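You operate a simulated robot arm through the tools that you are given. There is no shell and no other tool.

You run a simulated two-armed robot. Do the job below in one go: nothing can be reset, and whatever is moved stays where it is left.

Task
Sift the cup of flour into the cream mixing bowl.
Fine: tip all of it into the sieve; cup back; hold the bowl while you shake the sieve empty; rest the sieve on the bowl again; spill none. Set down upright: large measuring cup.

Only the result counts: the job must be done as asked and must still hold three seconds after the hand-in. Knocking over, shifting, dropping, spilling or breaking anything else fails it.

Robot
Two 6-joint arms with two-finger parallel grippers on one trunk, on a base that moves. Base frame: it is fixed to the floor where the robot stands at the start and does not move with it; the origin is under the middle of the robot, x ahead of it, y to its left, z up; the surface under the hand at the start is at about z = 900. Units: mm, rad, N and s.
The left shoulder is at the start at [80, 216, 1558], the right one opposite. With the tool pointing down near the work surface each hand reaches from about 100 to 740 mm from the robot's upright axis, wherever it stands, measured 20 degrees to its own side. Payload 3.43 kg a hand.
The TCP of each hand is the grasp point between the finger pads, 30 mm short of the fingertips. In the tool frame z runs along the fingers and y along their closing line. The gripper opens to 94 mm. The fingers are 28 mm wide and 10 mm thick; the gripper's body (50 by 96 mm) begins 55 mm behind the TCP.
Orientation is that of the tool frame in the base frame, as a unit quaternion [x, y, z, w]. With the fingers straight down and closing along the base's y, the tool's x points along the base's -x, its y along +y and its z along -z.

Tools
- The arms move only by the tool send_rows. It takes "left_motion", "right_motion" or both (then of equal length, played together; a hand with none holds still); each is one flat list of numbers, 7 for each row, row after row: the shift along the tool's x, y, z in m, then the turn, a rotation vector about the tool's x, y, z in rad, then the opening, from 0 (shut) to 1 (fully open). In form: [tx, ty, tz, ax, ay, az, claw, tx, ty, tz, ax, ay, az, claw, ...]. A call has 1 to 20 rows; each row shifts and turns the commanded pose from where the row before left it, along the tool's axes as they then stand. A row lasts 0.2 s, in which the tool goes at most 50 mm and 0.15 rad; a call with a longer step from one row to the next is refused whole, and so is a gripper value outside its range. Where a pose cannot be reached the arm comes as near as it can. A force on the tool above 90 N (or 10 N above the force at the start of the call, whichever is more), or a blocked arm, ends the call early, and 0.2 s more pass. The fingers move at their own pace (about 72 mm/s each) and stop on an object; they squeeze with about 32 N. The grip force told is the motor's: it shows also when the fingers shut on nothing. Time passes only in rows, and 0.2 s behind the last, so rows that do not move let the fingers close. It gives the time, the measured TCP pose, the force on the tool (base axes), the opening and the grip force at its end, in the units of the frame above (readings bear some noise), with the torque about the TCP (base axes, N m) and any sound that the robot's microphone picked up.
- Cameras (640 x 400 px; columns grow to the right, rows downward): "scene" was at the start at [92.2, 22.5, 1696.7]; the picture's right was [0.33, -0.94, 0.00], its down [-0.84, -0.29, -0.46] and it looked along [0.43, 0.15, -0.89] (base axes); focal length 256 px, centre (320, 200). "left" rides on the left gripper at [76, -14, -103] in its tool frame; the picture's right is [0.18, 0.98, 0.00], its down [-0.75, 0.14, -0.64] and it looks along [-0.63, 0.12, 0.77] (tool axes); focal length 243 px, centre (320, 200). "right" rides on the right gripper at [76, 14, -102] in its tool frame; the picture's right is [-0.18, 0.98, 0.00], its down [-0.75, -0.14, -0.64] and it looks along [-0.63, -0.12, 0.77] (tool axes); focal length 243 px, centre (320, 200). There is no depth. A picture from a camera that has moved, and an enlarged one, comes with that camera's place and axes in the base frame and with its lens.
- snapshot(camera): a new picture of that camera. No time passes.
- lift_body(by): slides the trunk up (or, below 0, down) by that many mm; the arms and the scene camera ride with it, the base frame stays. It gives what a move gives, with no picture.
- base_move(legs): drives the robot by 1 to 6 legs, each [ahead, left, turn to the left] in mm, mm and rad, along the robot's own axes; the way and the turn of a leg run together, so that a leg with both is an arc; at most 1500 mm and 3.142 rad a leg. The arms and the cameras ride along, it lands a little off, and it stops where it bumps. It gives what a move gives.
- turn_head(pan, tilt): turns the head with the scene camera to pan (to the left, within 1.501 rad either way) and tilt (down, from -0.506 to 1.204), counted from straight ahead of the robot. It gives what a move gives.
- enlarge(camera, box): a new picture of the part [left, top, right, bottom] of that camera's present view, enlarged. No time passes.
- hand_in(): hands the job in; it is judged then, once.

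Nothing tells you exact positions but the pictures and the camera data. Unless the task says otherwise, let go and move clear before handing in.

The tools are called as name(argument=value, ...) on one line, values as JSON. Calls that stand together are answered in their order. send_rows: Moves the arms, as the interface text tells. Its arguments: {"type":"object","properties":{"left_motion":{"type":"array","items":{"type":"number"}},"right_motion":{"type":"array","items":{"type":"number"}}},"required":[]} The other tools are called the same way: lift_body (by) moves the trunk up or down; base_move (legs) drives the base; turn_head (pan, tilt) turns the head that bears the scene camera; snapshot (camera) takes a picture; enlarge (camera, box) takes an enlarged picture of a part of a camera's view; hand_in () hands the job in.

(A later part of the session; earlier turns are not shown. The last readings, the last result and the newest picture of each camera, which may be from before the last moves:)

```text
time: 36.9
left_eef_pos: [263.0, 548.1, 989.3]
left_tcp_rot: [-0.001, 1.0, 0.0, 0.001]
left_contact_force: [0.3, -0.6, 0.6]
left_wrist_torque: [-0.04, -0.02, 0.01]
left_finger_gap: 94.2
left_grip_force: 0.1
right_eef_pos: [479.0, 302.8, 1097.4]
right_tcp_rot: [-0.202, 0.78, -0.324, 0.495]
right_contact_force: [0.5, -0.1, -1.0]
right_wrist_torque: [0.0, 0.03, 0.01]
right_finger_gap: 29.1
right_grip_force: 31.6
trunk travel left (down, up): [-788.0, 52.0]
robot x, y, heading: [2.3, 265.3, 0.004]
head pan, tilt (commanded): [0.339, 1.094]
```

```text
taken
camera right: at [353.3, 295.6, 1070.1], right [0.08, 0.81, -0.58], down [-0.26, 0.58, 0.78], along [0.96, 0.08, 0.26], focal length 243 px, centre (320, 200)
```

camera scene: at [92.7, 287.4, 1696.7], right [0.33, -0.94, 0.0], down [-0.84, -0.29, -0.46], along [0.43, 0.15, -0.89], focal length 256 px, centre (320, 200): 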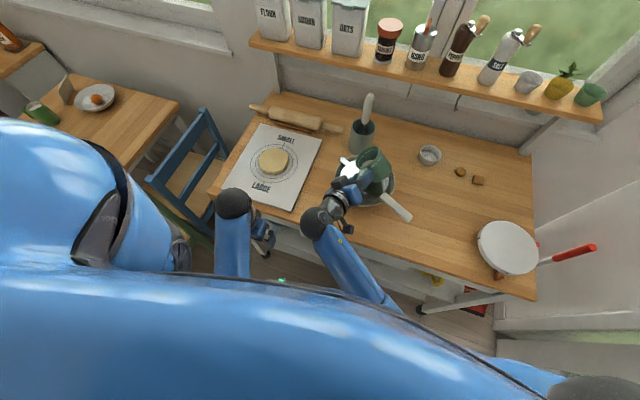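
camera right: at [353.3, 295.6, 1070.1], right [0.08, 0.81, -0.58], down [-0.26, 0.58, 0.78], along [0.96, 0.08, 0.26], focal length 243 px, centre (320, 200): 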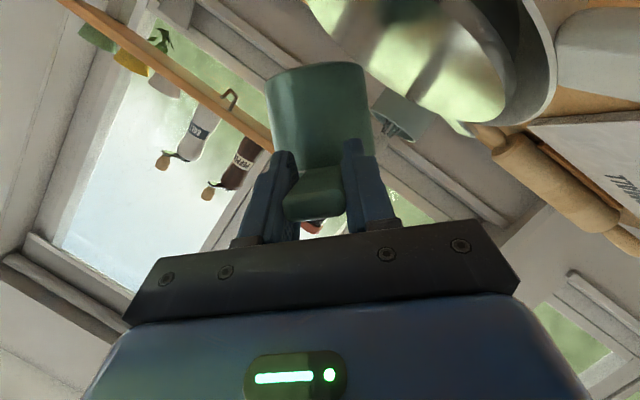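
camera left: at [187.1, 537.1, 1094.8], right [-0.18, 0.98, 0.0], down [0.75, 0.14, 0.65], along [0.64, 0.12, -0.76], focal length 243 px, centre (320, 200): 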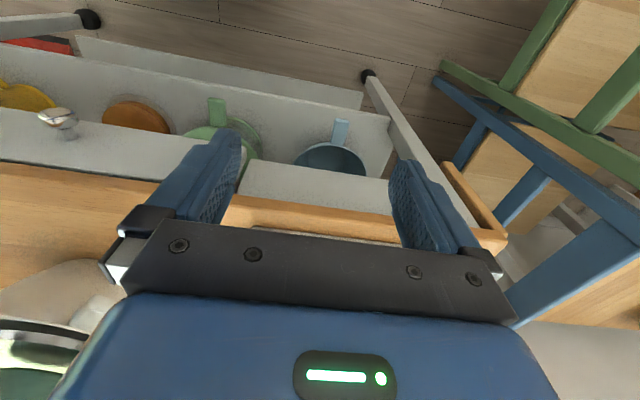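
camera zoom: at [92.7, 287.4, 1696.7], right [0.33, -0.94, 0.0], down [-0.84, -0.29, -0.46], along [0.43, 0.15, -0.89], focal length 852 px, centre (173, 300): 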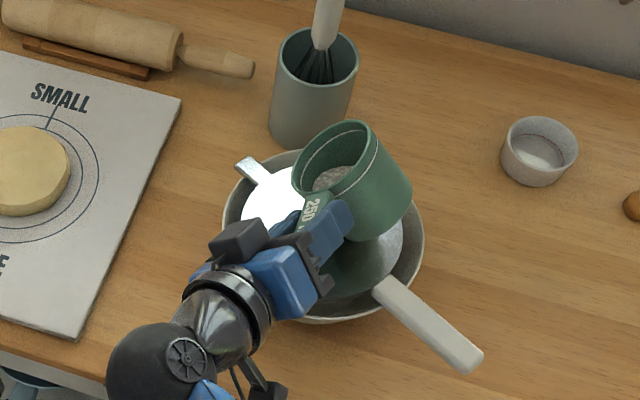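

The arm has no strain in this direction. I'll lower the lip and go on tipping toward about −80°.

send_rows(right_motion=[0.0064, 0.0071, 0.003, 0, 0, 0, 0, 0, 0, 0, 0.0423, 0, -0.0906, 0, 0, 0, 0, 0.0423, 0, -0.0906, 0, 0, 0, 0, 0.0423, 0, -0.0906, 0, 0, 0, 0, 0.0423, 0, -0.0906, 0, 0.0041, 0.0111, 0.0019, 0, 0, 0, 0, 0, 0, 0, 0.0338, 0, -0.0725, 0, 0, 0, 0, 0.0338, 0, -0.0725, 0, 0, 0, 0, 0.0338, 0, -0.0725, 0])

enlarge(camera="scene", box=[310, 120, 414, 215])

snapshot(camera="right")

```text
time: 38.9
left_eef_pos: [262.9, 548.7, 990.0]
left_tcp_rot: [-0.001, 1.0, 0.0, 0.001]
left_contact_force: [-0.5, -0.7, -0.4]
left_wrist_torque: [-0.04, 0.01, -0.03]
left_finger_gap: 94.0
left_grip_force: 0.1
right_eef_pos: [480.1, 304.1, 1076.5]
right_tcp_rot: [-0.349, 0.639, -0.553, 0.405]
right_contact_force: [-0.2, -0.2, -0.7]
right_wrist_torque: [0.0, 0.05, 0.02]
right_finger_gap: 29.0
right_grip_force: 31.8
trunk travel left (down, up): [-788.0, 52.0]
robot x, y, heading: [-0.6, 268.6, -0.006]
head pan, tilt (commanded): [0.339, 1.094]
```

```text
4.21 times, centred on (362, 168) of scene
camera zoom: at [92.7, 287.2, 1696.7], right [0.33, -0.94, 0.0], down [-0.84, -0.29, -0.46], along [0.43, 0.15, -0.89], focal length 1076 px, centre (143, 337)
```

zoom: 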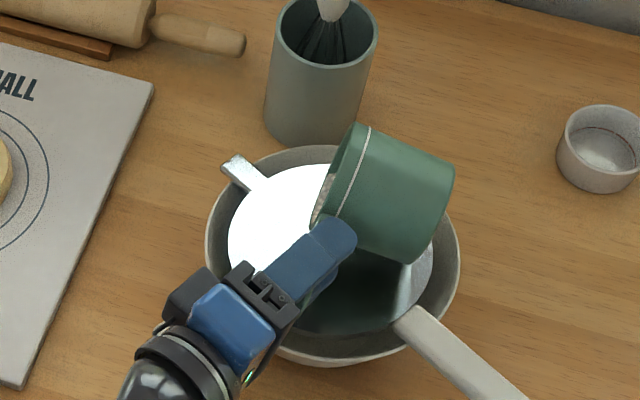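

```text
taken
camera right: at [353.3, 280.5, 1058.6], right [0.08, 0.31, -0.95], down [-0.26, 0.92, 0.28], along [0.96, 0.22, 0.15], focal length 243 px, centre (320, 200)
```

right: 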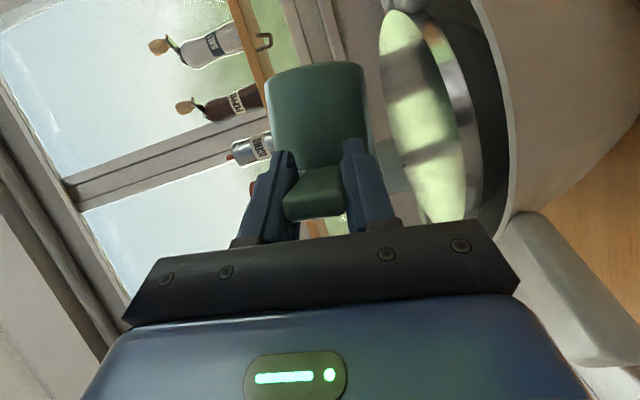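

send_rows(right_motion=[0.0064, 0.0071, 0.003, 0, 0, 0, 0, 0, 0, 0, 0.0254, 0, -0.0544, 0, 0, 0, 0, 0.0254, 0, -0.0544, 0, 0, 0, 0, 0, 0, 0, 0])

enlarge(camera="scene", box=[310, 120, 414, 215])

enlarge(camera="right", box=[320, 0, 640, 260])

```text
time: 39.9
left_eef_pos: [262.9, 547.9, 988.9]
left_tcp_rot: [0.0, 1.0, 0.001, 0.002]
left_contact_force: [-0.8, -0.1, 0.1]
left_wrist_torque: [0.03, -0.02, 0.0]
left_finger_gap: 94.1
left_grip_force: 0.0
right_eef_pos: [479.4, 298.1, 1068.2]
right_tcp_rot: [-0.374, 0.606, -0.589, 0.383]
right_contact_force: [1.3, -0.8, -1.7]
right_wrist_torque: [-0.01, 0.06, -0.06]
right_finger_gap: 29.5
right_grip_force: 31.9
trunk travel left (down, up): [-788.0, 52.0]
robot x, y, heading: [1.1, 264.2, -0.003]
head pan, tilt (commanded): [0.339, 1.094]
```

```text
4.21 times, centred on (362, 168) of scene
camera zoom: at [92.6, 287.1, 1696.7], right [0.33, -0.94, 0.0], down [-0.84, -0.29, -0.46], along [0.43, 0.15, -0.89], focal length 1076 px, centre (143, 337)
```

zoom: 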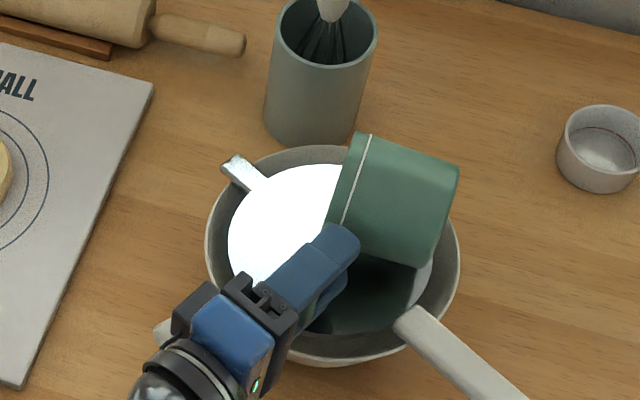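

```text
1.54 times, centred on (480, 130) of right
camera zoom: at [353.5, 272.7, 1052.8], right [0.08, 0.19, -0.98], down [-0.26, 0.95, 0.17], along [0.96, 0.24, 0.12], focal length 373 px, centre (74, 308)
```

zoom: 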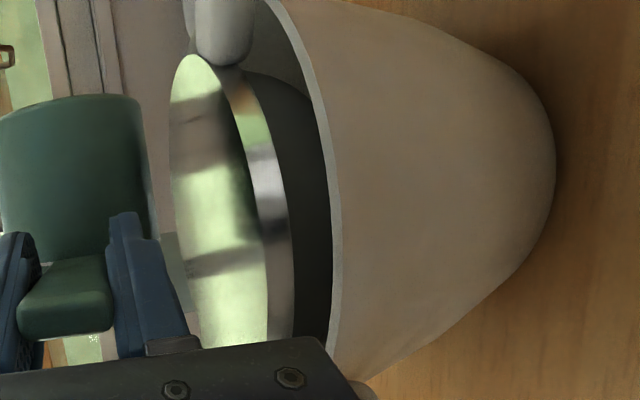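

send_rows(right_motion=[0, 0, 0, 0.0211, 0, -0.0453, 0, 0, 0, 0, 0.0211, 0, -0.0453, 0, 0, 0, 0, 0, 0, 0, 0])

enlarge(camera="scene", box=[310, 120, 414, 215])

enlarge(camera="right", box=[320, 0, 640, 260])

```text
time: 40.7
left_eef_pos: [264.4, 548.3, 989.2]
left_tcp_rot: [0.0, 1.0, 0.0, 0.002]
left_contact_force: [0.0, -0.8, 0.2]
left_wrist_torque: [0.02, 0.0, 0.01]
left_finger_gap: 94.3
left_grip_force: 0.0
right_eef_pos: [479.0, 297.6, 1069.2]
right_tcp_rot: [0.392, -0.576, 0.619, -0.363]
right_contact_force: [-0.7, 0.3, -0.3]
right_wrist_torque: [0.01, 0.04, -0.01]
right_finger_gap: 28.8
right_grip_force: 32.1
trunk travel left (down, up): [-788.0, 52.0]
robot x, y, heading: [-0.3, 259.2, -0.004]
head pan, tilt (commanded): [0.339, 1.094]
```

```text
4.21 times, centred on (362, 168) of scene
camera zoom: at [92.6, 287.1, 1696.7], right [0.33, -0.94, 0.0], down [-0.84, -0.29, -0.46], along [0.43, 0.15, -0.89], focal length 1076 px, centre (143, 337)
```

zoom: 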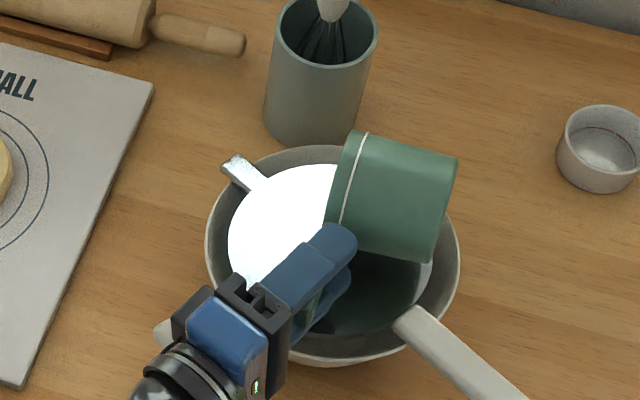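

```text
1.54 times, centred on (480, 130) of right
camera zoom: at [353.6, 271.1, 1055.6], right [0.08, 0.09, -0.99], down [-0.26, 0.96, 0.07], along [0.96, 0.25, 0.1], focal length 373 px, centre (74, 308)
```

zoom: 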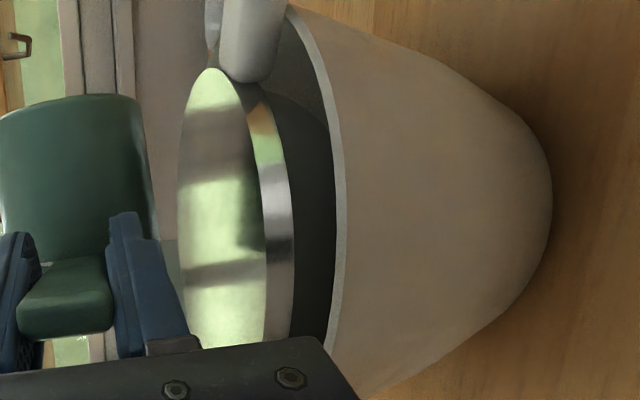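

send_rows(right_motion=[0, 0, 0, 0.0211, 0, -0.0453, 0, 0, 0, 0, 0.0211, 0, -0.0453, 0, 0, 0, 0, 0, 0, 0, 0, 0, 0, 0, 0, 0, 0, 0])

enlarge(camera="scene", box=[310, 120, 414, 215])

enlarge(camera="right", box=[320, 0, 640, 260])

```text
time: 41.7
left_eef_pos: [262.0, 547.9, 988.4]
left_tcp_rot: [0.0, 1.0, 0.0, 0.001]
left_contact_force: [0.0, 0.3, 0.1]
left_wrist_torque: [0.02, 0.02, -0.02]
left_finger_gap: 93.9
left_grip_force: 0.0
right_eef_pos: [479.8, 297.7, 1068.7]
right_tcp_rot: [0.41, -0.544, 0.646, -0.343]
right_contact_force: [-0.4, 0.0, -0.7]
right_wrist_torque: [0.05, 0.05, 0.01]
right_finger_gap: 29.1
right_grip_force: 31.8
trunk travel left (down, up): [-788.0, 52.0]
robot x, y, heading: [3.5, 266.2, -0.0]
head pan, tilt (commanded): [0.339, 1.094]
```

```text
4.21 times, centred on (362, 168) of scene
camera zoom: at [92.6, 287.2, 1696.7], right [0.33, -0.94, 0.0], down [-0.84, -0.29, -0.46], along [0.43, 0.15, -0.89], focal length 1076 px, centre (143, 337)
```

zoom: 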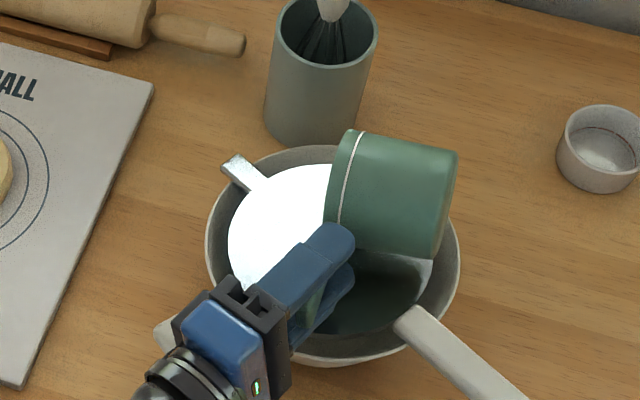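

```text
1.54 times, centred on (480, 130) of right
camera zoom: at [353.6, 269.6, 1058.4], right [0.08, 0.0, -1.0], down [-0.26, 0.97, -0.02], along [0.96, 0.26, 0.07], focal length 373 px, centre (74, 308)
```

zoom: 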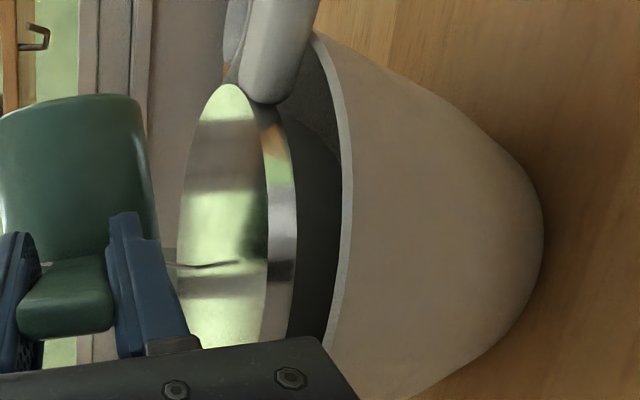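

A thin stream is now falling from the lip onto the middle of the sieve. I'll keep tipping slowly so it drains gently.

send_rows(right_motion=[0, 0, 0, 0, 0, 0, 0, 0, 0, 0, 0, 0, 0, 0, 0, 0, 0, 0.0127, 0, -0.0272, 0, 0, 0, 0, 0, 0, 0, 0, 0, 0, 0, 0, 0, 0, 0])

enlarge(camera="scene", box=[310, 120, 414, 215])

enlarge(camera="right", box=[320, 0, 640, 260])

```text
time: 42.9
left_eef_pos: [263.5, 547.8, 990.2]
left_tcp_rot: [0.0, 1.0, 0.001, 0.002]
left_contact_force: [0.7, 0.2, -0.4]
left_wrist_torque: [-0.02, 0.01, -0.03]
left_finger_gap: 93.9
left_grip_force: 0.0
right_eef_pos: [479.9, 298.1, 1069.7]
right_tcp_rot: [0.416, -0.534, 0.654, -0.337]
right_contact_force: [-0.1, 0.8, -0.1]
right_wrist_torque: [0.01, 0.02, -0.02]
right_finger_gap: 29.3
right_grip_force: 31.8
trunk travel left (down, up): [-788.0, 52.0]
robot x, y, heading: [-0.9, 266.7, -0.005]
head pan, tilt (commanded): [0.339, 1.094]
```

```text
4.21 times, centred on (362, 168) of scene
camera zoom: at [92.6, 287.2, 1696.7], right [0.33, -0.94, 0.0], down [-0.84, -0.29, -0.46], along [0.43, 0.15, -0.89], focal length 1076 px, centre (143, 337)
```

zoom: 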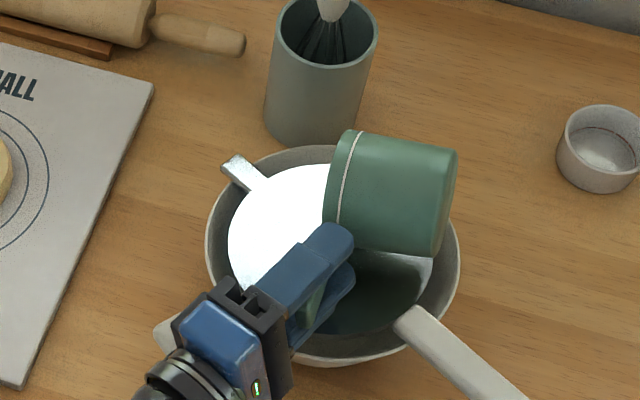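

```text
1.54 times, centred on (480, 130) of right
camera zoom: at [353.4, 269.5, 1059.3], right [0.08, -0.03, -1.0], down [-0.26, 0.96, -0.05], along [0.96, 0.26, 0.07], focal length 373 px, centre (74, 308)
```

zoom: 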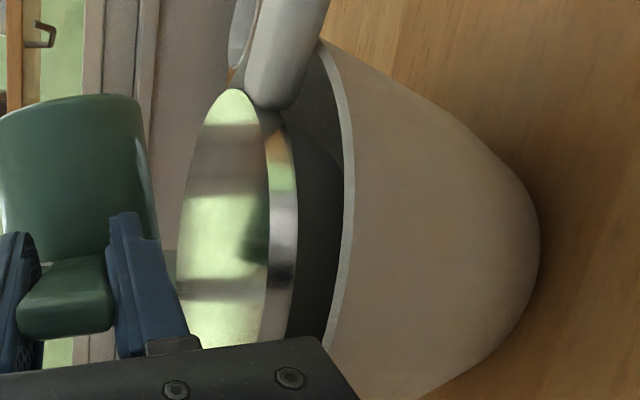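

send_rows(right_motion=[0, 0, 0, 0.0127, 0, -0.0272, 0, 0, 0, 0, 0.0127, 0, -0.0272, 0, 0, 0, 0, 0.0127, 0, -0.0272, 0])

enlarge(camera="scene", box=[310, 120, 414, 215])

enlarge(camera="right", box=[320, 0, 640, 260])

```text
time: 43.7
left_eef_pos: [263.9, 547.1, 989.5]
left_tcp_rot: [0.001, 1.0, -0.001, 0.001]
left_contact_force: [0.9, -0.3, 0.8]
left_wrist_torque: [-0.01, 0.03, 0.02]
left_finger_gap: 93.8
left_grip_force: 0.1
right_eef_pos: [478.4, 298.1, 1069.4]
right_tcp_rot: [0.431, -0.504, 0.678, -0.318]
right_contact_force: [0.5, 0.0, -0.3]
right_wrist_torque: [0.03, 0.01, 0.0]
right_finger_gap: 29.1
right_grip_force: 32.0
trunk travel left (down, up): [-788.0, 52.0]
robot x, y, heading: [0.3, 261.6, -0.003]
head pan, tilt (commanded): [0.339, 1.094]
```

```text
4.21 times, centred on (362, 168) of scene
camera zoom: at [92.6, 287.1, 1696.7], right [0.33, -0.94, 0.0], down [-0.84, -0.29, -0.46], along [0.43, 0.15, -0.89], focal length 1076 px, centre (143, 337)
```

zoom: 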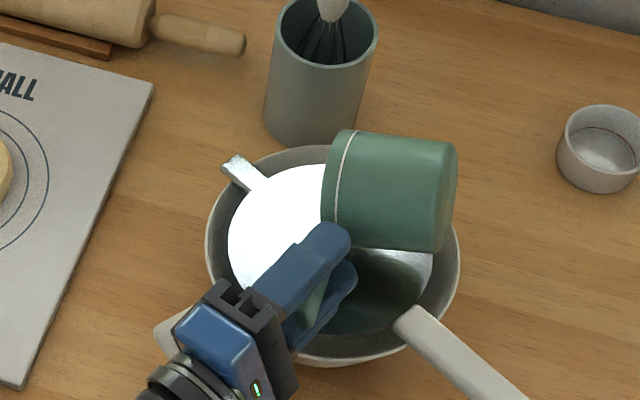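

```text
1.54 times, centred on (480, 130) of right
camera zoom: at [353.1, 268.8, 1062.2], right [0.08, -0.12, -0.99], down [-0.26, 0.96, -0.14], along [0.96, 0.27, 0.04], focal length 373 px, centre (74, 308)
```

zoom: 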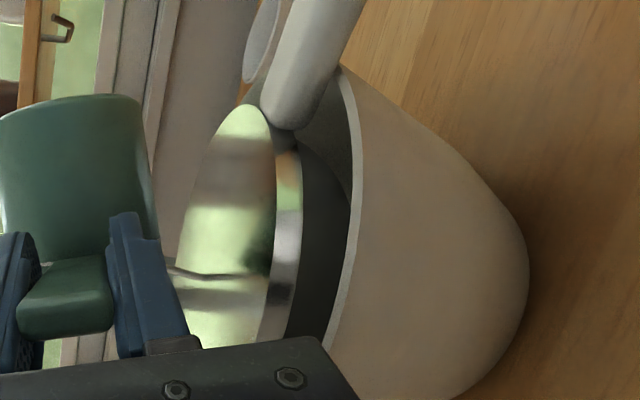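

The stream runs onto the sieve's middle while I tip. I'll carry on in steps, shifting slightly left to keep the lip centred.

send_rows(right_motion=[-0.0043, -0.0015, -0.002, 0.0127, 0, -0.0272, 0, -0.0043, -0.0016, -0.002, 0.0127, 0, -0.0272, 0, 0, 0, 0, 0.0127, 0, -0.0272, 0, 0, 0, 0, 0.0127, 0, -0.0272, 0, 0, 0, 0, 0.0127, 0, -0.0272, 0])

enlarge(camera="scene", box=[310, 120, 414, 215])

enlarge(camera="right", box=[320, 0, 640, 260])

```text
time: 44.9
left_eef_pos: [264.1, 547.3, 989.3]
left_tcp_rot: [0.0, 1.0, -0.001, 0.001]
left_contact_force: [0.3, -0.9, -0.2]
left_wrist_torque: [-0.01, -0.02, 0.0]
left_finger_gap: 94.2
left_grip_force: 0.1
right_eef_pos: [479.8, 307.5, 1067.5]
right_tcp_rot: [0.453, -0.453, 0.714, -0.284]
right_contact_force: [0.5, -0.9, -0.5]
right_wrist_torque: [-0.02, 0.02, -0.01]
right_finger_gap: 29.2
right_grip_force: 31.7
trunk travel left (down, up): [-788.0, 52.0]
robot x, y, heading: [-3.1, 264.2, -0.006]
head pan, tilt (commanded): [0.339, 1.094]
```

```text
4.21 times, centred on (362, 168) of scene
camera zoom: at [92.6, 287.3, 1696.7], right [0.33, -0.94, 0.0], down [-0.84, -0.29, -0.46], along [0.43, 0.15, -0.89], focal length 1076 px, centre (143, 337)
```

zoom: 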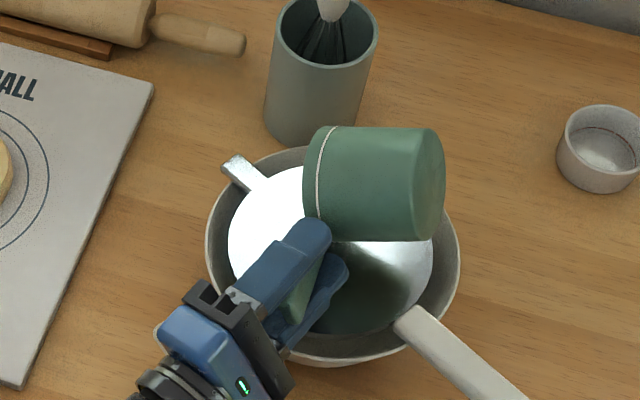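

```text
1.54 times, centred on (480, 130) of right
camera zoom: at [353.3, 277.9, 1066.3], right [0.08, -0.27, -0.96], down [-0.26, 0.92, -0.28], along [0.96, 0.27, 0.0], focal length 373 px, centre (74, 308)
```

zoom: 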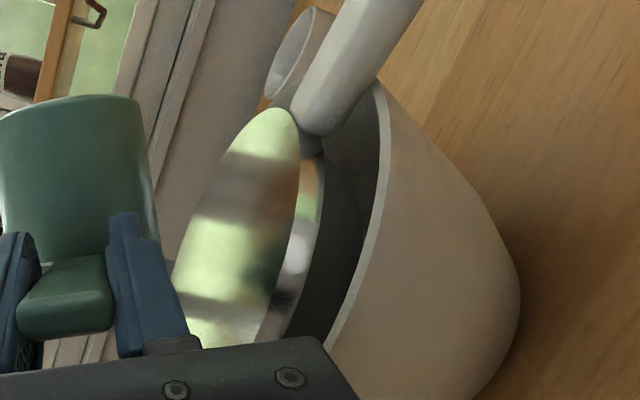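

send_rows(right_motion=[0, 0, 0, 0.0169, 0, -0.0363, 0, 0, 0, 0, 0.0169, 0, -0.0363, 0, 0, 0, 0, 0.0169, 0, -0.0363, 0, 0, 0, 0, 0.0169, 0, -0.0363, 0])

enlarge(camera="scene", box=[310, 120, 414, 215])

enlarge(camera="right", box=[320, 0, 640, 260])

```text
time: 45.9
left_eef_pos: [263.5, 548.2, 991.0]
left_tcp_rot: [0.0, 1.0, -0.001, 0.003]
left_contact_force: [0.4, -0.3, -0.6]
left_wrist_torque: [0.0, -0.01, 0.02]
left_finger_gap: 93.8
left_grip_force: 0.0
right_eef_pos: [479.3, 307.0, 1069.4]
right_tcp_rot: [0.474, -0.394, 0.747, -0.248]
right_contact_force: [0.3, -0.3, -0.4]
right_wrist_torque: [0.02, 0.08, -0.01]
right_finger_gap: 29.1
right_grip_force: 31.3
trunk travel left (down, up): [-788.0, 52.0]
robot x, y, heading: [3.0, 262.7, -0.002]
head pan, tilt (commanded): [0.339, 1.094]
```

```text
4.21 times, centred on (362, 168) of scene
camera zoom: at [92.6, 287.1, 1696.7], right [0.33, -0.94, 0.0], down [-0.84, -0.29, -0.46], along [0.43, 0.15, -0.89], focal length 1076 px, centre (143, 337)
```

zoom: 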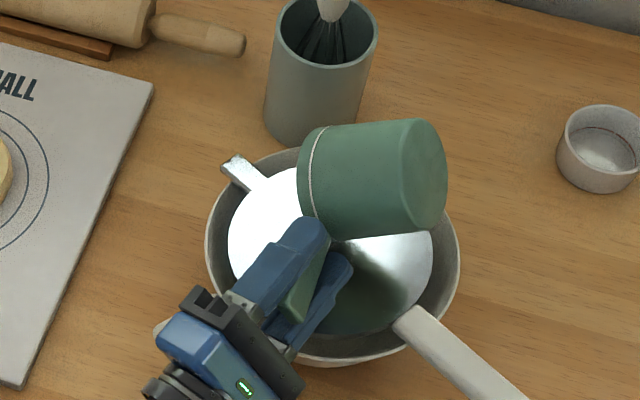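

```text
1.54 times, centred on (480, 130) of right
camera zoom: at [353.6, 277.6, 1070.8], right [0.08, -0.42, -0.9], down [-0.26, 0.87, -0.43], along [0.96, 0.27, -0.04], focal length 373 px, centre (74, 308)
```

zoom: 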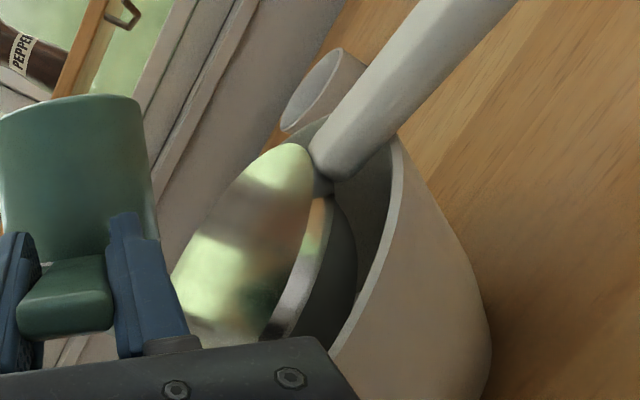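

send_rows(right_motion=[0, 0, 0, 0.0169, 0, -0.0363, 0, 0, 0, 0, 0.0169, 0, -0.0363, 0, 0, 0, 0, 0.0169, 0, -0.0363, 0, 0, 0, 0, 0.0169, 0, -0.0363, 0, 0, 0, 0, 0.0169, 0, -0.0363, 0, 0, 0, 0, 0.0169, 0, -0.0363, 0])

enlarge(camera="scene", box=[310, 120, 414, 215])

enlarge(camera="right", box=[320, 0, 640, 260])

```text
time: 47.3
left_eef_pos: [263.3, 547.6, 989.6]
left_tcp_rot: [0.0, 1.0, 0.0, 0.002]
left_contact_force: [-0.1, -0.7, 0.3]
left_wrist_torque: [0.02, -0.03, -0.02]
left_finger_gap: 94.2
left_grip_force: 0.1
right_eef_pos: [480.1, 305.0, 1070.0]
right_tcp_rot: [0.501, -0.302, 0.789, -0.188]
right_contact_force: [0.3, 0.2, -0.1]
right_wrist_torque: [0.01, 0.01, 0.02]
right_finger_gap: 29.5
right_grip_force: 31.4
trunk travel left (down, up): [-788.0, 52.0]
robot x, y, heading: [-1.5, 262.9, -0.005]
head pan, tilt (commanded): [0.339, 1.094]
```

```text
4.21 times, centred on (362, 168) of scene
camera zoom: at [92.6, 287.1, 1696.7], right [0.33, -0.94, 0.0], down [-0.84, -0.29, -0.46], along [0.43, 0.15, -0.89], focal length 1076 px, centre (143, 337)
```

zoom: 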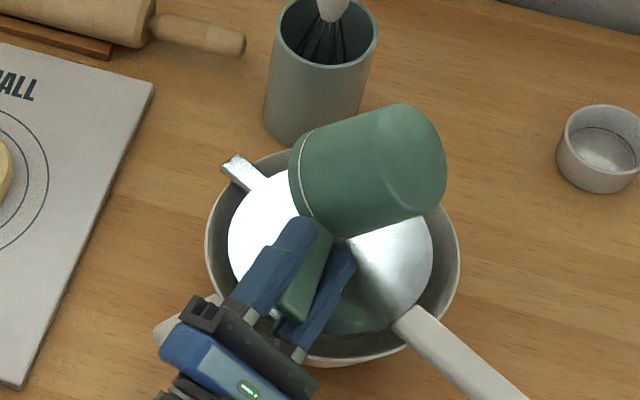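

```text
1.54 times, centred on (480, 130) of right
camera zoom: at [353.9, 278.9, 1078.1], right [0.07, -0.62, -0.78], down [-0.26, 0.74, -0.62], along [0.96, 0.25, -0.11], focal length 373 px, centre (74, 308)
```

zoom: 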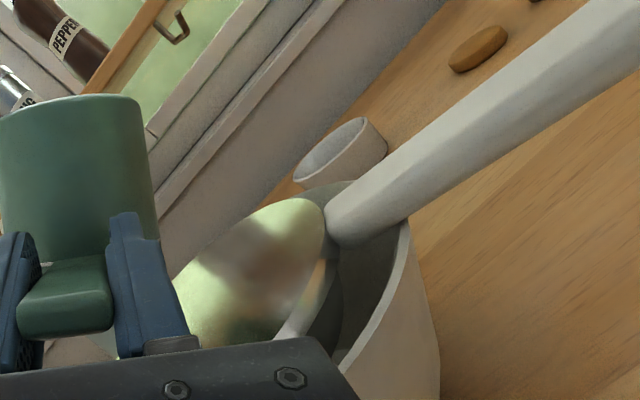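

I see no more flow at 139°. I'll tip further, almost upside down, give it a gentle shake over the sieve, and then look for leftover flour.

send_rows(right_motion=[0, 0, 0, 0.0254, 0, -0.0544, 0, 0, 0, 0, 0.0254, 0, -0.0544, 0, 0, 0, 0, 0.0254, 0, -0.0544, 0, 0, 0, 0, 0.0254, 0, -0.0544, 0, 0, 0, 0, 0.0254, 0, -0.0544, 0, 0, 0, 0, 0.0254, 0, -0.0544, 0, 0, 0, 0, 0, 0, 0, 0])

enlarge(camera="scene", box=[310, 120, 414, 215])

snapshot(camera="right")

```text
time: 48.9
left_eef_pos: [264.6, 548.1, 989.8]
left_tcp_rot: [-0.001, 1.0, 0.0, 0.002]
left_contact_force: [-0.6, -0.6, -0.2]
left_wrist_torque: [0.01, -0.02, 0.0]
left_finger_gap: 94.1
left_grip_force: 0.1
right_eef_pos: [479.5, 305.9, 1069.4]
right_tcp_rot: [0.528, -0.156, 0.83, -0.095]
right_contact_force: [0.7, -0.8, -0.8]
right_wrist_torque: [-0.01, 0.04, -0.02]
right_finger_gap: 29.0
right_grip_force: 31.7
trunk travel left (down, up): [-788.0, 52.0]
robot x, y, heading: [-0.8, 264.3, 0.002]
head pan, tilt (commanded): [0.339, 1.094]
```

```text
4.21 times, centred on (362, 168) of scene
camera zoom: at [92.6, 287.2, 1696.7], right [0.33, -0.94, 0.0], down [-0.84, -0.29, -0.46], along [0.43, 0.15, -0.89], focal length 1076 px, centre (143, 337)
```

zoom: 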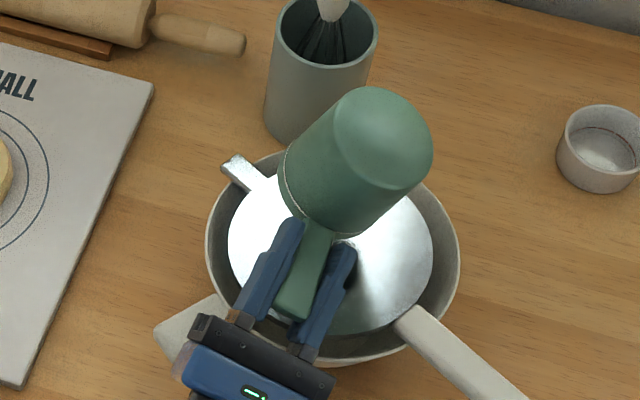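

```text
taken
camera right: at [353.9, 284.8, 1087.5], right [0.07, -0.86, -0.51], down [-0.26, 0.47, -0.84], along [0.96, 0.19, -0.19], focal length 243 px, centre (320, 200)
```

right: 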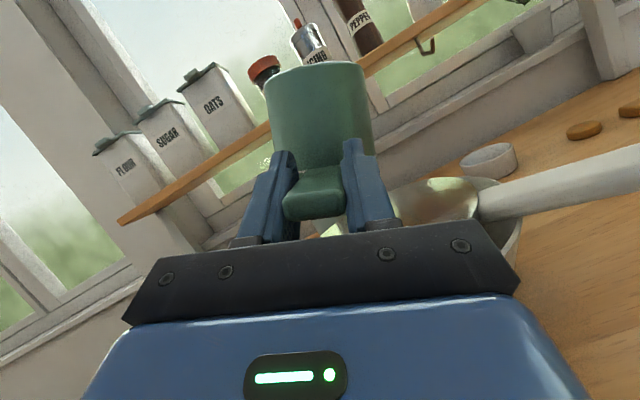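

send_rows(right_motion=[-0.0025, 0, 0.0054, 0, 0, 0, 0, 0.0025, 0, -0.0054, 0, 0, 0, 0, -0.0025, 0, 0.0054, 0, 0, 0, 0, 0.0025, 0, -0.0054, 0, 0, 0, 0, -0.0025, 0, 0.0054, 0, 0, 0, 0, 0.0025, 0, -0.0054, 0, 0, 0, 0, 0, 0, 0, 0, 0, 0, 0, 0.0238, -0.0096, 0.0111, 0, 0, 0, 0, 0, 0, 0, 0.0507, 0, -0.1087, 0, 0, 0, 0, -0.0507, 0, 0.1087, 0, 0, 0, 0, 0, 0, 0, 0])

enlarge(camera="scene", box=[310, 120, 414, 215])

```text
time: 51.3
left_eef_pos: [264.3, 548.0, 990.2]
left_tcp_rot: [0.0, 1.0, 0.001, 0.001]
left_contact_force: [1.0, 0.5, -0.7]
left_wrist_torque: [0.0, 0.0, -0.08]
left_finger_gap: 93.6
left_grip_force: 0.0
right_eef_pos: [479.5, 308.0, 1097.0]
right_tcp_rot: [0.527, -0.155, 0.83, -0.096]
right_contact_force: [0.0, -0.4, -0.3]
right_wrist_torque: [0.04, 0.04, 0.03]
right_finger_gap: 29.3
right_grip_force: 32.1
trunk travel left (down, up): [-788.0, 52.0]
robot x, y, heading: [1.5, 267.0, -0.003]
head pan, tilt (commanded): [0.339, 1.094]
```

```text
4.21 times, centred on (362, 168) of scene
camera zoom: at [92.6, 287.5, 1696.7], right [0.33, -0.94, 0.0], down [-0.84, -0.29, -0.46], along [0.43, 0.15, -0.89], focal length 1076 px, centre (143, 337)
```

zoom: 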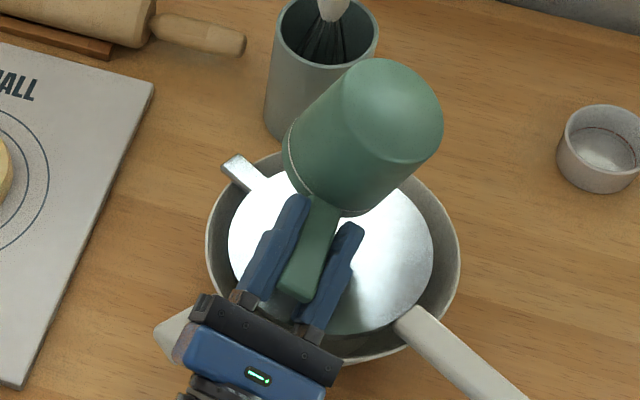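

Now I'll roll the cup back upright and check inside it.

send_rows(right_motion=[0, 0, 0, -0.0507, 0, 0.1087, 0, 0, 0, 0, -0.0507, 0, 0.1087, 0, 0, 0, 0, -0.0507, 0, 0.1087, 0, 0, 0, 0, -0.0507, 0, 0.1087, 0, 0, 0, 0, -0.0507, 0, 0.1087, 0, 0, 0, 0, -0.0507, 0, 0.1087, 0, 0, 0, 0, -0.0507, 0, 0.1087, 0, 0, 0, 0, -0.0507, 0, 0.1087, 0, 0, 0, 0, -0.0507, 0, 0.1087, 0, 0, 0, 0, -0.0507, 0, 0.1087, 0, 0, 0, 0, -0.0507, 0, 0.1087, 0, 0, 0, 0, -0.0507, 0, 0.1087, 0, 0, 0, 0, -0.0507, 0, 0.1087, 0, 0, 0, 0, -0.0507, 0, 0.1087, 0, 0, 0, 0, -0.0507, 0, 0.1087, 0, 0, 0, 0, -0.0507, 0, 0.1087, 0, 0, 0, 0, -0.0507, 0, 0.1087, 0, 0, 0, 0, -0.0507, 0, 0.1087, 0, 0, 0, 0, -0.0507, 0, 0.1087, 0, 0, 0, 0, -0.0507, 0, 0.1087, 0])

enlarge(camera="scene", box=[310, 120, 414, 215])

```text
time: 55.5
left_eef_pos: [263.7, 547.2, 988.9]
left_tcp_rot: [0.001, 1.0, 0.001, 0.002]
left_contact_force: [0.6, -0.9, -0.5]
left_wrist_torque: [-0.01, 0.01, -0.01]
left_finger_gap: 93.9
left_grip_force: 0.0
right_eef_pos: [479.6, 307.3, 1095.5]
right_tcp_rot: [-0.098, 0.829, -0.157, 0.528]
right_contact_force: [0.3, -0.2, 0.3]
right_wrist_torque: [0.02, 0.05, 0.02]
right_finger_gap: 28.9
right_grip_force: 31.8
trunk travel left (down, up): [-788.0, 52.0]
robot x, y, heading: [0.4, 263.7, -0.007]
head pan, tilt (commanded): [0.339, 1.094]
```

```text
4.21 times, centred on (362, 168) of scene
camera zoom: at [92.5, 286.8, 1696.7], right [0.33, -0.94, 0.0], down [-0.84, -0.29, -0.46], along [0.43, 0.15, -0.89], focal length 1076 px, centre (143, 337)
```

zoom: 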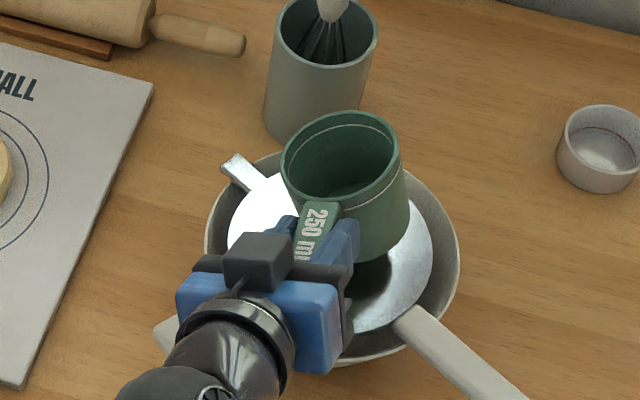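

The cup is empty; all the flour went onto the sieve. I'll finish levelling it and carry it back to its spot along the same path.

send_rows(right_motion=[0, 0, 0, -0.0507, 0, 0.1087, 0, 0, 0, 0, -0.0507, 0, 0.1087, 0, 0, 0, 0, -0.0507, 0, 0.1087, 0, 0, 0, 0, 0, 0, 0, 0])

enlarge(camera="scene", box=[310, 120, 414, 215])

snapshot(camera="right")

```text
time: 56.5
left_eef_pos: [263.8, 548.1, 990.4]
left_tcp_rot: [0.0, 1.0, 0.0, 0.002]
left_contact_force: [-0.1, 0.9, -0.2]
left_wrist_torque: [-0.01, 0.0, -0.03]
left_finger_gap: 94.1
left_grip_force: 0.1
right_eef_pos: [479.2, 306.2, 1096.3]
right_tcp_rot: [-0.001, 0.843, -0.009, 0.538]
right_contact_force: [0.2, 0.1, -1.4]
right_wrist_torque: [-0.01, 0.06, 0.01]
right_finger_gap: 29.1
right_grip_force: 32.7
trunk travel left (down, up): [-788.0, 52.0]
robot x, y, heading: [-1.3, 264.1, 0.001]
head pan, tilt (commanded): [0.339, 1.094]
```

```text
4.21 times, centred on (362, 168) of scene
camera zoom: at [92.7, 287.4, 1696.7], right [0.33, -0.94, 0.0], down [-0.84, -0.29, -0.46], along [0.43, 0.15, -0.89], focal length 1076 px, centre (143, 337)
```

zoom: 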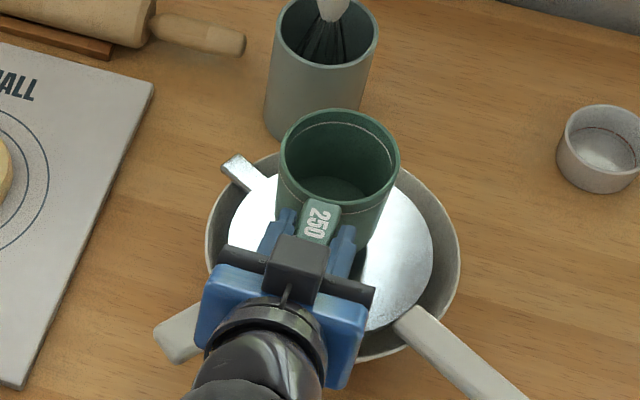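

```text
taken
camera right: at [354.0, 321.2, 1069.9], right [0.08, 0.98, 0.15], down [-0.27, -0.13, 0.96], along [0.96, -0.12, 0.25], focal length 243 px, centre (320, 200)
```

right: 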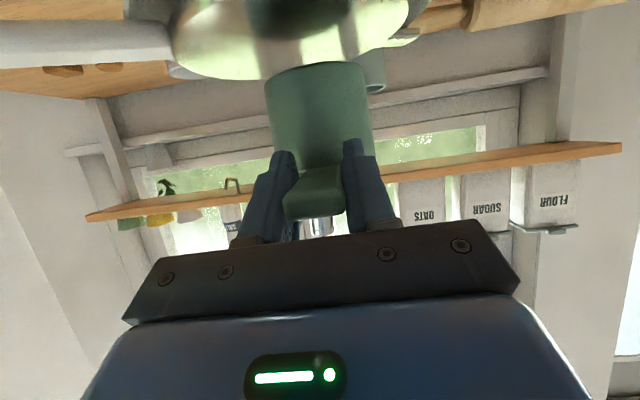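

send_rows(right_motion=[0, -0.015, 0, -0.0085, 0, 0.018, 0, 0, -0.028, 0, 0, 0, 0, 0, 0, -0.028, 0, 0, 0, 0, 0, 0, -0.028, 0, 0, 0, 0, 0, 0, -0.028, 0, 0, 0, 0, 0, 0, -0.028, 0, 0, 0, 0, 0, 0, -0.028, 0, 0, 0, 0, 0, 0, -0.028, 0, 0, 0, 0, 0, 0, -0.028, 0, 0, 0, 0, 0, 0, -0.02, 0, 0, 0, 0, 0, 0.0118, -0.014, -0.0254, 0, 0, 0, 0, 0.0118, 0, -0.0254, 0, 0, 0, 0, 0, 0, 0, 0, 0, 0, 0])

enlarge(camera="scene", box=[380, 160, 508, 280])

enlarge(camera="scene", box=[310, 120, 414, 215])

```text
time: 59.3
left_eef_pos: [264.2, 547.9, 990.8]
left_tcp_rot: [0.001, 1.0, 0.0, 0.0]
left_contact_force: [0.1, 0.3, 0.4]
left_wrist_torque: [-0.03, 0.02, 0.0]
left_finger_gap: 94.1
left_grip_force: 0.0
right_eef_pos: [421.9, 33.8, 1093.8]
right_tcp_rot: [0.003, 0.843, 0.0, 0.537]
right_contact_force: [-0.4, -0.5, -1.6]
right_wrist_torque: [0.01, 0.01, -0.04]
right_finger_gap: 29.3
right_grip_force: 31.9
trunk travel left (down, up): [-788.0, 52.0]
robot x, y, heading: [2.4, 269.9, -0.001]
head pan, tilt (commanded): [0.339, 1.094]
```

```text
3.33 times, centred on (444, 220) of scene
camera zoom: at [93.5, 287.0, 1696.6], right [0.33, -0.94, 0.0], down [-0.84, -0.29, -0.46], along [0.43, 0.15, -0.89], focal length 852 px, centre (-93, 133)
```

zoom: 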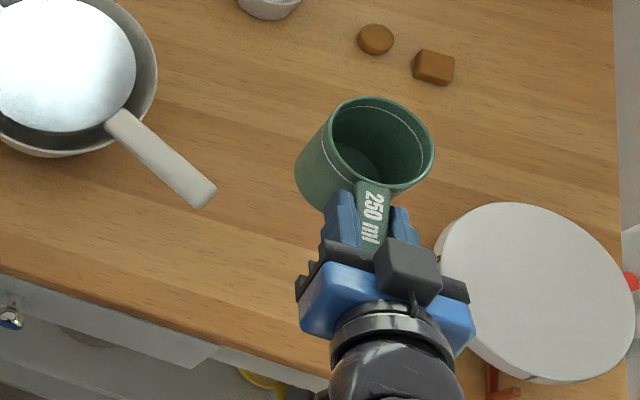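

```text
4.21 times, centred on (362, 168) of scene
camera zoom: at [93.5, 287.0, 1696.6], right [0.33, -0.94, 0.0], down [-0.84, -0.29, -0.46], along [0.43, 0.15, -0.89], focal length 1076 px, centre (143, 337)
```

zoom: 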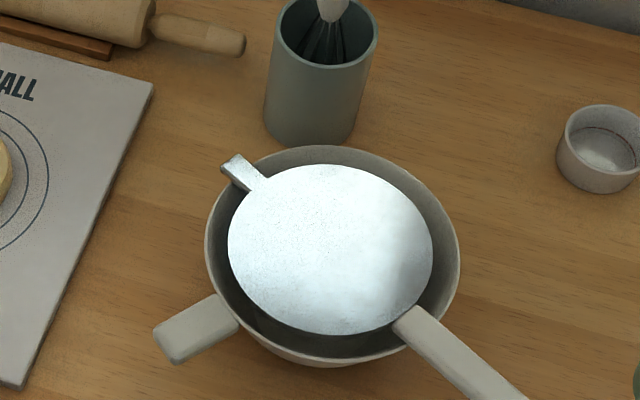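

The cup is level above its original spot, and the table and bowl surroundings are clean. I'll lower it to just above the table.

send_rows(right_motion=[0.021, 0, 0.0098, 0, 0, 0, 0, 0.021, 0, 0.0098, 0, 0, 0, 0, 0.021, 0, 0.0098, 0, 0, 0, 0, 0.021, 0, 0.0098, 0, 0, 0, 0, 0.0205, 0, 0.0108, 0, 0, 0, 0, 0, 0, 0, 0, 0, 0, 0])

enlarge(camera="scene", box=[390, 180, 470, 260])

enlarge(camera="right", box=[200, 0, 460, 200])

```text
time: 60.7
left_eef_pos: [264.4, 547.1, 989.9]
left_tcp_rot: [0.0, 1.0, 0.0, 0.003]
left_contact_force: [-0.1, 0.0, -0.2]
left_wrist_torque: [-0.04, 0.01, -0.02]
left_finger_gap: 93.8
left_grip_force: 0.0
right_eef_pos: [420.9, 35.0, 979.5]
right_tcp_rot: [0.003, 0.843, 0.001, 0.538]
right_contact_force: [0.6, -0.3, -0.2]
right_wrist_torque: [0.03, 0.04, 0.01]
right_finger_gap: 29.3
right_grip_force: 32.1
trunk travel left (down, up): [-788.0, 52.0]
robot x, y, heading: [0.6, 264.5, -0.01]
head pan, tilt (commanded): [0.339, 1.094]
```

```text
5.00 times, centred on (430, 220) of scene
camera zoom: at [92.8, 287.0, 1696.7], right [0.33, -0.94, 0.0], down [-0.84, -0.29, -0.46], along [0.43, 0.15, -0.89], focal length 1278 px, centre (-230, 100)
```

zoom: 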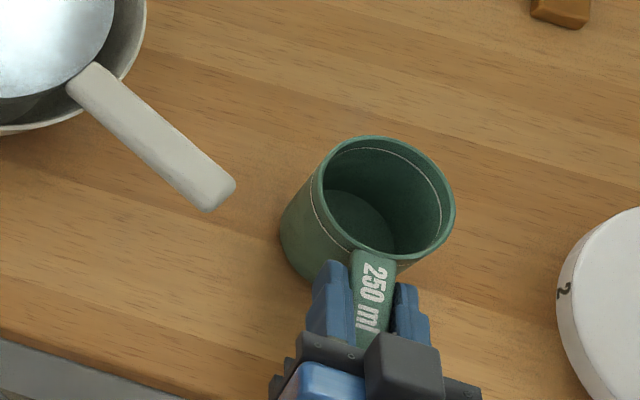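

```text
2.00 times, centred on (330, 100) of right
camera zoom: at [296.3, 48.7, 953.1], right [0.08, 0.98, 0.17], down [-0.27, -0.14, 0.95], along [0.96, -0.12, 0.25], focal length 485 px, centre (300, 400)
```

zoom: 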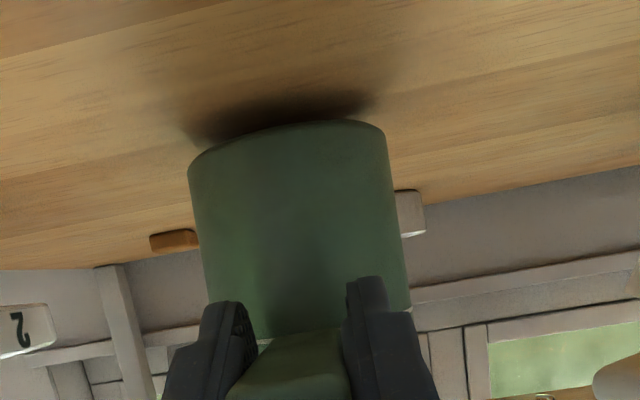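

send_rows(right_motion=[0.0048, -0.001, 0.0039, 0, 0, 0, 0, 0.0011, 0, 0.0005, 0, 0, 0, 0, 0.0011, 0, 0.0005, 0, 0, 0, 0, 0, 0, 0, 0, 0, 0, 0])

enlarge(camera="right", box=[200, 0, 460, 200])

```text
time: 61.7
left_eef_pos: [263.5, 547.1, 989.4]
left_tcp_rot: [0.001, 1.0, 0.0, 0.002]
left_contact_force: [0.4, -0.6, 0.2]
left_wrist_torque: [0.02, 0.0, 0.0]
left_finger_gap: 93.9
left_grip_force: 0.0
right_eef_pos: [423.6, 33.3, 972.1]
right_tcp_rot: [0.004, 0.843, 0.0, 0.538]
right_contact_force: [0.6, 0.0, -0.6]
right_wrist_torque: [-0.01, 0.03, 0.03]
right_finger_gap: 29.2
right_grip_force: 31.7
trunk travel left (down, up): [-788.0, 52.0]
robot x, y, heading: [1.9, 263.1, -0.001]
head pan, tilt (commanded): [0.339, 1.094]
```

```text
2.00 times, centred on (330, 100) of right
camera zoom: at [298.3, 47.4, 945.7], right [0.08, 0.98, 0.17], down [-0.27, -0.14, 0.95], along [0.96, -0.13, 0.25], focal length 485 px, centre (300, 400)
```

zoom: 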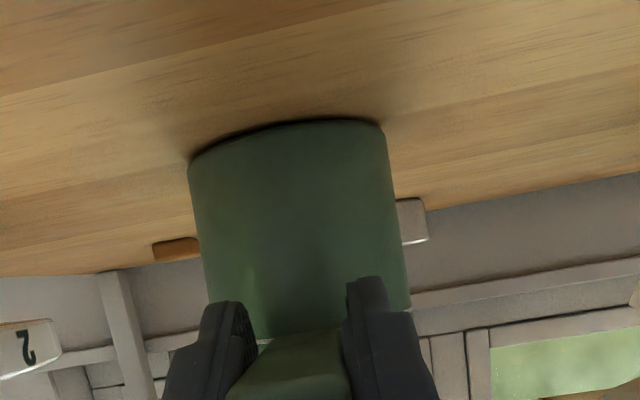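

send_rows(right_motion=[0.0009, 0, 0.0004, 0, 0, 0, 0, 0.0009, 0, 0.0004, 0, 0, 0, 0, 0, 0, 0, 0, 0, 0, 0])

enlarge(camera="right", box=[200, 0, 460, 200])

```text
time: 62.5
left_eef_pos: [263.7, 547.8, 990.2]
left_tcp_rot: [0.0, 1.0, 0.0, 0.002]
left_contact_force: [-0.5, 0.3, 0.3]
left_wrist_torque: [0.01, 0.0, 0.0]
left_finger_gap: 93.9
left_grip_force: 0.1
right_eef_pos: [425.1, 33.2, 970.9]
right_tcp_rot: [0.004, 0.842, 0.0, 0.539]
right_contact_force: [-0.3, -0.9, 3.6]
right_wrist_torque: [-0.06, -0.34, -0.04]
right_finger_gap: 29.4
right_grip_force: 31.5
trunk travel left (down, up): [-788.0, 52.0]
robot x, y, heading: [1.0, 262.9, -0.004]
head pan, tilt (commanded): [0.339, 1.094]
```

```text
2.00 times, centred on (330, 100) of right
camera zoom: at [298.8, 47.9, 944.3], right [0.08, 0.98, 0.17], down [-0.27, -0.14, 0.95], along [0.96, -0.13, 0.25], focal length 485 px, centre (300, 400)
```

zoom: 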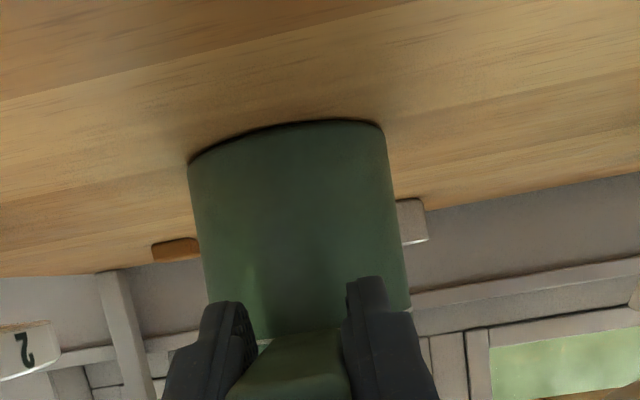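

The cup is down, with a light contact force of about 3.6 N. I'll release the handle and check that it's standing square.

send_rows(right_motion=[0, 0, 0, 0, 0, 0, 0.4, 0, 0, 0, 0, 0, 0, 0.6, 0, 0, 0, 0, 0, 0, 0.9, 0, 0, 0, 0, 0, 0, 1, 0, 0, 0, 0, 0, 0, 1])

enlarge(camera="right", box=[200, 0, 460, 200])

enlarge(camera="scene", box=[390, 180, 470, 260])

```text
time: 63.7
left_eef_pos: [262.7, 547.5, 988.9]
left_tcp_rot: [0.0, 1.0, 0.0, 0.002]
left_contact_force: [0.6, -0.1, 0.6]
left_wrist_torque: [-0.01, 0.01, 0.03]
left_finger_gap: 94.2
left_grip_force: 0.0
right_eef_pos: [424.6, 32.1, 970.0]
right_tcp_rot: [0.004, 0.843, 0.0, 0.538]
right_contact_force: [0.5, -0.5, 0.3]
right_wrist_torque: [-0.03, -0.03, -0.02]
right_finger_gap: 94.0
right_grip_force: 0.0
trunk travel left (down, up): [-788.0, 52.0]
robot x, y, heading: [2.1, 261.6, -0.002]
head pan, tilt (commanded): [0.339, 1.094]
```

```text
2.00 times, centred on (330, 100) of right
camera zoom: at [298.8, 47.9, 943.7], right [0.08, 0.98, 0.17], down [-0.27, -0.14, 0.95], along [0.96, -0.12, 0.25], focal length 485 px, centre (300, 400)
```

zoom: 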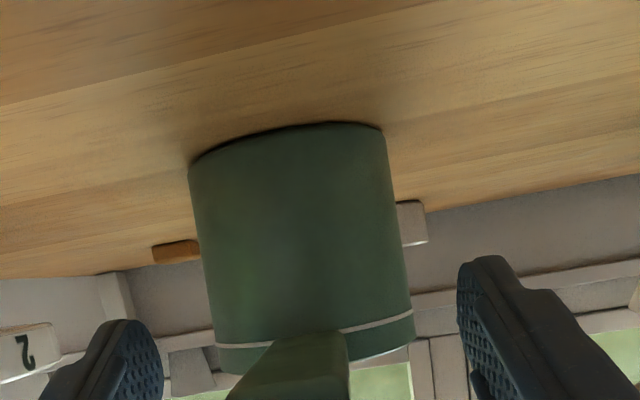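

```text
5.00 times, centred on (430, 220) of scene
camera zoom: at [92.4, 287.1, 1696.7], right [0.33, -0.94, 0.0], down [-0.84, -0.29, -0.46], along [0.43, 0.15, -0.89], focal length 1278 px, centre (-230, 100)
```

zoom: 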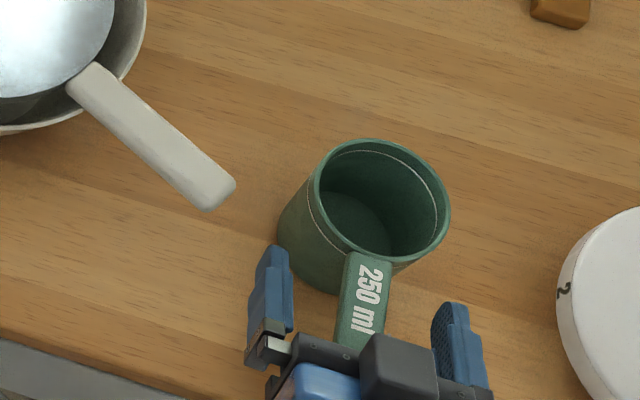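

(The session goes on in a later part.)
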